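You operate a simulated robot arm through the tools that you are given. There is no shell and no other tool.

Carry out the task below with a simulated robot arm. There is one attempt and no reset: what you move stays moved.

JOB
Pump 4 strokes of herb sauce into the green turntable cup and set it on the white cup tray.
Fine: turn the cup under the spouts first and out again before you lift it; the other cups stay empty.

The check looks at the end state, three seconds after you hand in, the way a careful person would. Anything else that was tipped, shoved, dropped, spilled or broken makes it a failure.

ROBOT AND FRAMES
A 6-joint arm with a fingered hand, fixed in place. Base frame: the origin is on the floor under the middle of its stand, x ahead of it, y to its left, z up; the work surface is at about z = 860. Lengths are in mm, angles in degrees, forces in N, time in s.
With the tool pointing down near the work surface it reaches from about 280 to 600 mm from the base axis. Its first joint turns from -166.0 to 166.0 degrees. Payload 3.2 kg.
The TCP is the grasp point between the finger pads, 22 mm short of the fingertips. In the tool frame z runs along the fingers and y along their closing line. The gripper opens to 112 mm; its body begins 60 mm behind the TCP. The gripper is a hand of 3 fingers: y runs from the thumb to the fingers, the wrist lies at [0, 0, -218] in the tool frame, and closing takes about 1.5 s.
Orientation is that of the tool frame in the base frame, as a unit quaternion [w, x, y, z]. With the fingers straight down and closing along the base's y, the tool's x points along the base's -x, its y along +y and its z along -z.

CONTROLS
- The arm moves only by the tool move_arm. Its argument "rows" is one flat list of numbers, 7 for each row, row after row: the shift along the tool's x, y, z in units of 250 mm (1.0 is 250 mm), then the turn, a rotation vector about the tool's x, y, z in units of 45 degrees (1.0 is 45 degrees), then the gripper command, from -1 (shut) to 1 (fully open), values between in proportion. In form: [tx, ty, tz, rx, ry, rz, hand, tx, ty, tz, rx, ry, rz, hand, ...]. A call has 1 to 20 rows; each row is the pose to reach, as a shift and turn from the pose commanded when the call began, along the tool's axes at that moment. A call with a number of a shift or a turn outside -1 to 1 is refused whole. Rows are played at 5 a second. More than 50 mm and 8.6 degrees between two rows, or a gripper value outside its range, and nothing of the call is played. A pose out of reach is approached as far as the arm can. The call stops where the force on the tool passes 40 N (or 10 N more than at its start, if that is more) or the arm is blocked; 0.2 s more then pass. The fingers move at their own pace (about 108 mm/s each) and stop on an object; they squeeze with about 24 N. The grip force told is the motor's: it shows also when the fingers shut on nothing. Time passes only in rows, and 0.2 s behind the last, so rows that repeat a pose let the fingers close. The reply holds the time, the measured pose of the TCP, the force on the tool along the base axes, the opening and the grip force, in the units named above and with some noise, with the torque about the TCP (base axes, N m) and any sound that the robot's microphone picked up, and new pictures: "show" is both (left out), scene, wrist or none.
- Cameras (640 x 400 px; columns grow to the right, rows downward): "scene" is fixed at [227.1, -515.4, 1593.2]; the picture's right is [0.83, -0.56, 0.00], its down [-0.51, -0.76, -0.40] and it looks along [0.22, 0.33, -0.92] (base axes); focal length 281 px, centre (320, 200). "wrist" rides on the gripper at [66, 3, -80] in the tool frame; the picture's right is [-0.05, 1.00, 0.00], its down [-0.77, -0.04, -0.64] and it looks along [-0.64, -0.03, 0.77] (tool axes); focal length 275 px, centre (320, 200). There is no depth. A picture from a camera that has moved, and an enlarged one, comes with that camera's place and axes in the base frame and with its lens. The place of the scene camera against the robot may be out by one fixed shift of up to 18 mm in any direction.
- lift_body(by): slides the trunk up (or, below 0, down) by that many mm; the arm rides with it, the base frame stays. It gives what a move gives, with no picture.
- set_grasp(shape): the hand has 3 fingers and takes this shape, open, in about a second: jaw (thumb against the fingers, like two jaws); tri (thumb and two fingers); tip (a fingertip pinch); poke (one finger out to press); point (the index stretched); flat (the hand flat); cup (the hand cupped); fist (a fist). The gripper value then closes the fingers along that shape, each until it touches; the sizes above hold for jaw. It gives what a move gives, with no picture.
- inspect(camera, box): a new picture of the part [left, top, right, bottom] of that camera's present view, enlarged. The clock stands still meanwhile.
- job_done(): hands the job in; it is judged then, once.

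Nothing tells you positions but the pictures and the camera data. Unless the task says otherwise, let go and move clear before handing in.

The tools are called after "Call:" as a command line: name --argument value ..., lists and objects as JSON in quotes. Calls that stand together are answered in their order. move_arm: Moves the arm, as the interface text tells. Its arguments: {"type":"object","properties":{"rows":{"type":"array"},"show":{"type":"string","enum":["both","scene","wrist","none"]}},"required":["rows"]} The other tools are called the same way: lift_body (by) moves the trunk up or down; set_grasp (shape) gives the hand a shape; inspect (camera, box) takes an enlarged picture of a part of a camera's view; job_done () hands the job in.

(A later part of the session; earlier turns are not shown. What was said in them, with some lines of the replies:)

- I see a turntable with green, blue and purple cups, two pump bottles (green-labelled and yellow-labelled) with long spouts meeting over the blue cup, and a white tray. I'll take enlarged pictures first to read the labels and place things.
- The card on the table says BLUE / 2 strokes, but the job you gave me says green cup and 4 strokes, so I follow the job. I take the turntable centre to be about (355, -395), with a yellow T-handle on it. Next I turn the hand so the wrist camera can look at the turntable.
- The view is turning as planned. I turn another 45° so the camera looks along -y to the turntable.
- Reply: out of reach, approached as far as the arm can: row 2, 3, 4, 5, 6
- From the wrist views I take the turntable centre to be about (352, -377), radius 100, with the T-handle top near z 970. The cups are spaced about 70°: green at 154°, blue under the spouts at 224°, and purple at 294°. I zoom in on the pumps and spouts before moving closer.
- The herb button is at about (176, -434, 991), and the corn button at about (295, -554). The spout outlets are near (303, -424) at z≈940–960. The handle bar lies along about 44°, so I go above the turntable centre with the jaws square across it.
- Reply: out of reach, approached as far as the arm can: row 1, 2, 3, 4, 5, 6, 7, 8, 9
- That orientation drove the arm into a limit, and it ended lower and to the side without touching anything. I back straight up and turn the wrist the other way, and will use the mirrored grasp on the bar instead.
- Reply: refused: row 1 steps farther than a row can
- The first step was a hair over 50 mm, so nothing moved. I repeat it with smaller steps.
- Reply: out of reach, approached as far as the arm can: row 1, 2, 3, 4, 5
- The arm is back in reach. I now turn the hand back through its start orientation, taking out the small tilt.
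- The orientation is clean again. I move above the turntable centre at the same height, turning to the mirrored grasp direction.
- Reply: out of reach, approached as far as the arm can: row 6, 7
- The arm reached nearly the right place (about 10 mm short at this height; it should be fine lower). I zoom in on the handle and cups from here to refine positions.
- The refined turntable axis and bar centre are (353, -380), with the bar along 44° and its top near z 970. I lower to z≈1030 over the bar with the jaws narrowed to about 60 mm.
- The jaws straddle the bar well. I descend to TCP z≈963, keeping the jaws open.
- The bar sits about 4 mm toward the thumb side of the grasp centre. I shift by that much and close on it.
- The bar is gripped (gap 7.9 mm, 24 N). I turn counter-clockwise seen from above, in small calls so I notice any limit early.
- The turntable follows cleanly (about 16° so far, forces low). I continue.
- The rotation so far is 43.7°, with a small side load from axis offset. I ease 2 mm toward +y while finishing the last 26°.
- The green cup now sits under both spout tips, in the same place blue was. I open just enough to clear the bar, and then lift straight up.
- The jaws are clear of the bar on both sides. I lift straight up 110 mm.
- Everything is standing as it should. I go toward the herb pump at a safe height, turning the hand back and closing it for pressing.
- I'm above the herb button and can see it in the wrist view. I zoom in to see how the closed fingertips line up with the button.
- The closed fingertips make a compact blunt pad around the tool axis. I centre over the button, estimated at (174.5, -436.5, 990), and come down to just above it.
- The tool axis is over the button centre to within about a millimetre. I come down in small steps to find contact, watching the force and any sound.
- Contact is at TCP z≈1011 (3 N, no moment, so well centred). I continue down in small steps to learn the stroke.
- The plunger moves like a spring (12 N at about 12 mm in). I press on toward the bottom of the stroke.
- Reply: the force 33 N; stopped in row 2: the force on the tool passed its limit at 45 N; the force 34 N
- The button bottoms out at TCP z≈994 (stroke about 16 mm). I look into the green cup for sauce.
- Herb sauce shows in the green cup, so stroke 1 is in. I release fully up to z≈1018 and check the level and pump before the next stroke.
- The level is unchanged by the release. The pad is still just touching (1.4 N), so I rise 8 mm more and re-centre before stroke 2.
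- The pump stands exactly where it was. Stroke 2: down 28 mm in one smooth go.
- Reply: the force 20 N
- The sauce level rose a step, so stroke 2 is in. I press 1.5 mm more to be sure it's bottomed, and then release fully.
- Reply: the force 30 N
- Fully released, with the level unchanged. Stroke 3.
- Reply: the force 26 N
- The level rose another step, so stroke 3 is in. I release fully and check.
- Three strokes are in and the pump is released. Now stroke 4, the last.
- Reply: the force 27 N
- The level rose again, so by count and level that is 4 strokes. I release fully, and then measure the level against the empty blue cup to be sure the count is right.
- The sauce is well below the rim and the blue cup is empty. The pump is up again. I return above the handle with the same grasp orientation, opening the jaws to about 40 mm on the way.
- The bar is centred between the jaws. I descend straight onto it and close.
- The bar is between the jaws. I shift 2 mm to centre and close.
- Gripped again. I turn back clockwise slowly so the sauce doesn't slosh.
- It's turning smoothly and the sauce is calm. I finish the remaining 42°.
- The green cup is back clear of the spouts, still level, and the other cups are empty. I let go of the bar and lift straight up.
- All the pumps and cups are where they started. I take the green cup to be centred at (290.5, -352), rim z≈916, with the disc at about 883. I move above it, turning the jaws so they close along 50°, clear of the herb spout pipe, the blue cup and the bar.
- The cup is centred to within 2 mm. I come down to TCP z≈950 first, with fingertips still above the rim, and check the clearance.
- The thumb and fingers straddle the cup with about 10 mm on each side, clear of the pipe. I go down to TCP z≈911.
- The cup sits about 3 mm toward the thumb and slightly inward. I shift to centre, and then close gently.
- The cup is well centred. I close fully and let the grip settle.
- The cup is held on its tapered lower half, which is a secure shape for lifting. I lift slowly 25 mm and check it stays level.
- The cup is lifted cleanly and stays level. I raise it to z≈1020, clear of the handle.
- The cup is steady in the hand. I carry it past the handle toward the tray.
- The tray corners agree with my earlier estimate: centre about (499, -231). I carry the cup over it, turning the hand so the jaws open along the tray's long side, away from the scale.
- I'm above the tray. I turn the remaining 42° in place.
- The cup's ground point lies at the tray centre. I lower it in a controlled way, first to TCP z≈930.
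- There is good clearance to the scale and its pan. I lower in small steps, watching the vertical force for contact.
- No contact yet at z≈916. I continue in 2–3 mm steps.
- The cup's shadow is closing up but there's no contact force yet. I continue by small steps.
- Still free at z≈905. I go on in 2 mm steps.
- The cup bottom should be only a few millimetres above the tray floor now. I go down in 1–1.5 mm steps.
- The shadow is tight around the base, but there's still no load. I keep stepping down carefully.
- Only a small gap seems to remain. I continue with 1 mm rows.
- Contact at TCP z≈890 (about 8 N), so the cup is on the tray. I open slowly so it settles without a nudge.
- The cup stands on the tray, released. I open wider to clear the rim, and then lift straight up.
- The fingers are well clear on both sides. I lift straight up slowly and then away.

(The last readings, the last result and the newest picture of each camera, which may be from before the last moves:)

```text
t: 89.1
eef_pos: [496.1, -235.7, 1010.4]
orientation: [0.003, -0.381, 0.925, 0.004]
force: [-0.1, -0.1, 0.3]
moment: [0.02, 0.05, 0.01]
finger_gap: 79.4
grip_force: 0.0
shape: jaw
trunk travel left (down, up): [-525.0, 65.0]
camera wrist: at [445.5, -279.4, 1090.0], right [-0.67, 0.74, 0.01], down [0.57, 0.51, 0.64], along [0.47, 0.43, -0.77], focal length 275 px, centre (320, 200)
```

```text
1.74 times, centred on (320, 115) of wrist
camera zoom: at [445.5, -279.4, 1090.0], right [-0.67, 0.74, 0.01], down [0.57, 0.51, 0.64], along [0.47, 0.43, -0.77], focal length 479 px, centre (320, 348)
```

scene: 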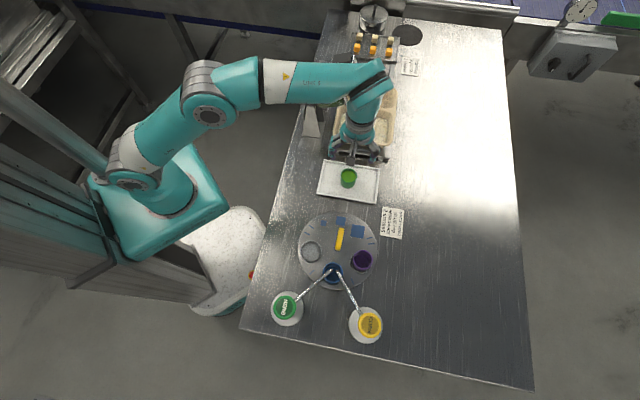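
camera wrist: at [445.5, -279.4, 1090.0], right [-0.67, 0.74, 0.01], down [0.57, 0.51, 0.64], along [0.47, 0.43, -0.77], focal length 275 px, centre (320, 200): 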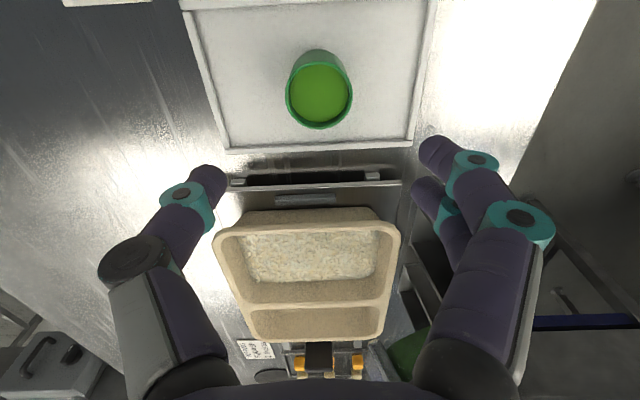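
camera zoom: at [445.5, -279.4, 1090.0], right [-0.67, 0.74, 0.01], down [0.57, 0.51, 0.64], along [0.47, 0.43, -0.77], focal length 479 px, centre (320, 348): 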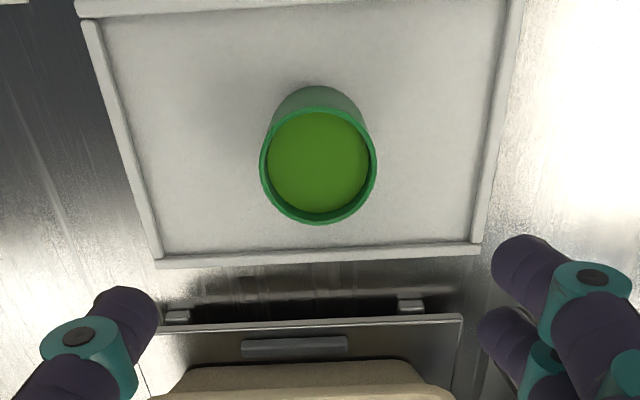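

The cup stands upright near the middle of the tray, with sauce inside and nothing spilled. I move the hand back and clear, and then take a last look at everything.

Call:
move_arm --rows '[0.016, 0.045, -0.03, 0, 0, 0, 0.42, 0.034, 0.095, -0.06, 0, 0, 0, 0.42, 0.053, 0.15, -0.095, 0, 0, 0, 0.42, 0.072, 0.205, -0.13, 0, 0, 0, 0.42, 0.092, 0.26, -0.165, 0, 0, 0, 0.42, 0.113, 0.317, -0.2, 0, 0, 0, 0.42, 0.113, 0.317, -0.2, 0, 0, 0, 0.42]'

Call:
inspect --camera "scene" --box '[260, 140, 420, 350]'

Call:
inspect --camera "scene" --box '[310, 150, 390, 215]'

Call:
inspect --camera "scene" --box '[295, 205, 395, 300]'

```text
t: 90.7
eef_pos: [418.2, -201.4, 1062.1]
orientation: [0.002, -0.381, 0.925, 0.004]
force: [0.1, -0.9, 0.3]
moment: [0.02, 0.0, 0.02]
finger_gap: 79.2
grip_force: 0.2
shape: jaw
trunk travel left (down, up): [-525.0, 65.0]
camera wrist: at [369.2, -245.1, 1141.5], right [-0.67, 0.74, 0.01], down [0.57, 0.51, 0.64], along [0.47, 0.43, -0.77], focal length 275 px, centre (320, 200)
```

scene: 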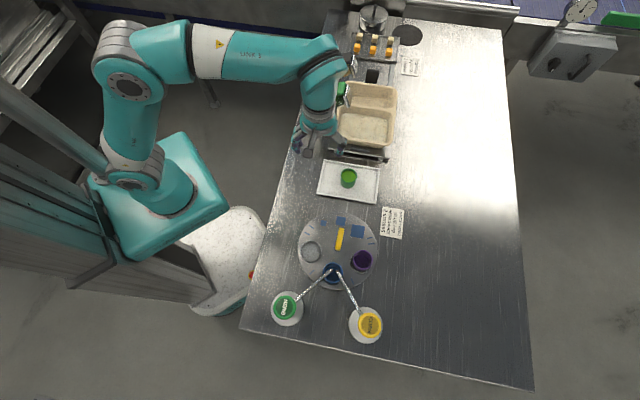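
wrist: 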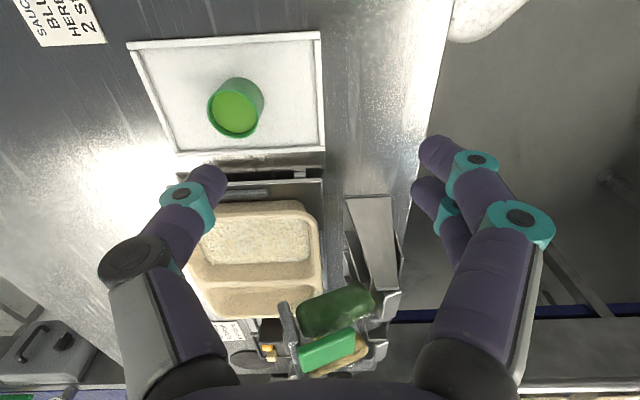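

```text
1.90 times, centred on (340, 245) of scene
camera zoom: at [227.1, -515.4, 1593.2], right [0.83, -0.56, 0.0], down [-0.51, -0.76, -0.4], along [0.22, 0.33, -0.92], focal length 534 px, centre (282, 114)
```

zoom: 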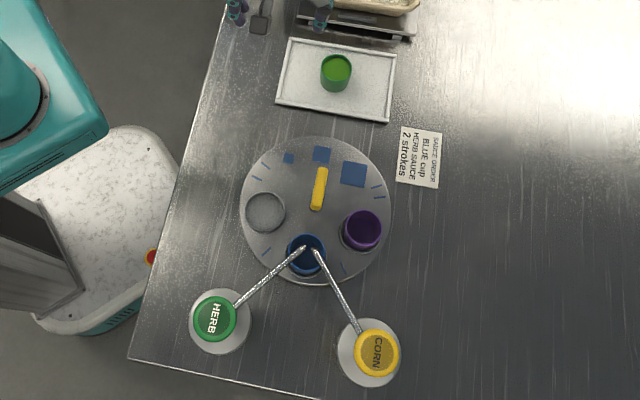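

```text
6.15 times, centred on (350, 182) of scene
camera zoom: at [227.1, -515.4, 1593.2], right [0.83, -0.56, 0.0], down [-0.51, -0.76, -0.4], along [0.22, 0.33, -0.92], focal length 1727 px, centre (135, 308)
```

zoom: 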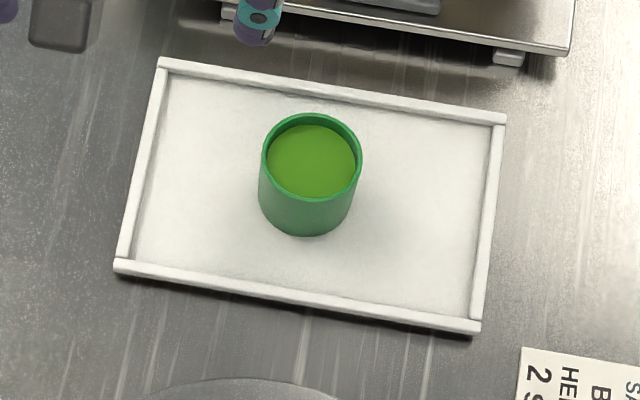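

```text
4.21 times, centred on (345, 252) of scene
camera zoom: at [227.1, -515.4, 1593.2], right [0.83, -0.56, 0.0], down [-0.51, -0.76, -0.4], along [0.22, 0.33, -0.92], focal length 1181 px, centre (215, -21)
```

zoom: 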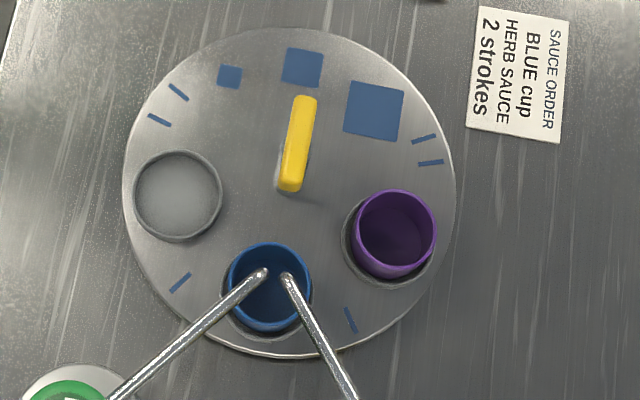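

The green cup stands upright on the white tray with four strokes of herb sauce in it. The blue and purple cups are empty in the turntable, both pumps stand where they were, and nothing is spilled. The hand is clear, so I hand in.

Call:
job_done

```text
The job is handed in.
```

I pumped 4 strokes of herb sauce into the green cup, and it now stands upright on the white tray. I've handed the job in. No result came back, so I don't know how it was judged.

- **Strokes:** I pressed the herb pump four times, to the bottom each time, and let it come all the way up in between. Sauce showed in the cup after the first stroke, and the level rose with each of the other three.
- **Turntable:** I turned the green cup under the spouts before pumping and back out again before lifting it. The last pictures show the blue and purple cups empty, both pumps where they were, and nothing spilled.
- **Order card:** The card on the table says blue cup, herb sauce, 2 strokes, which conflicts with your instructions. I followed yours: green cup, 4 strokes.
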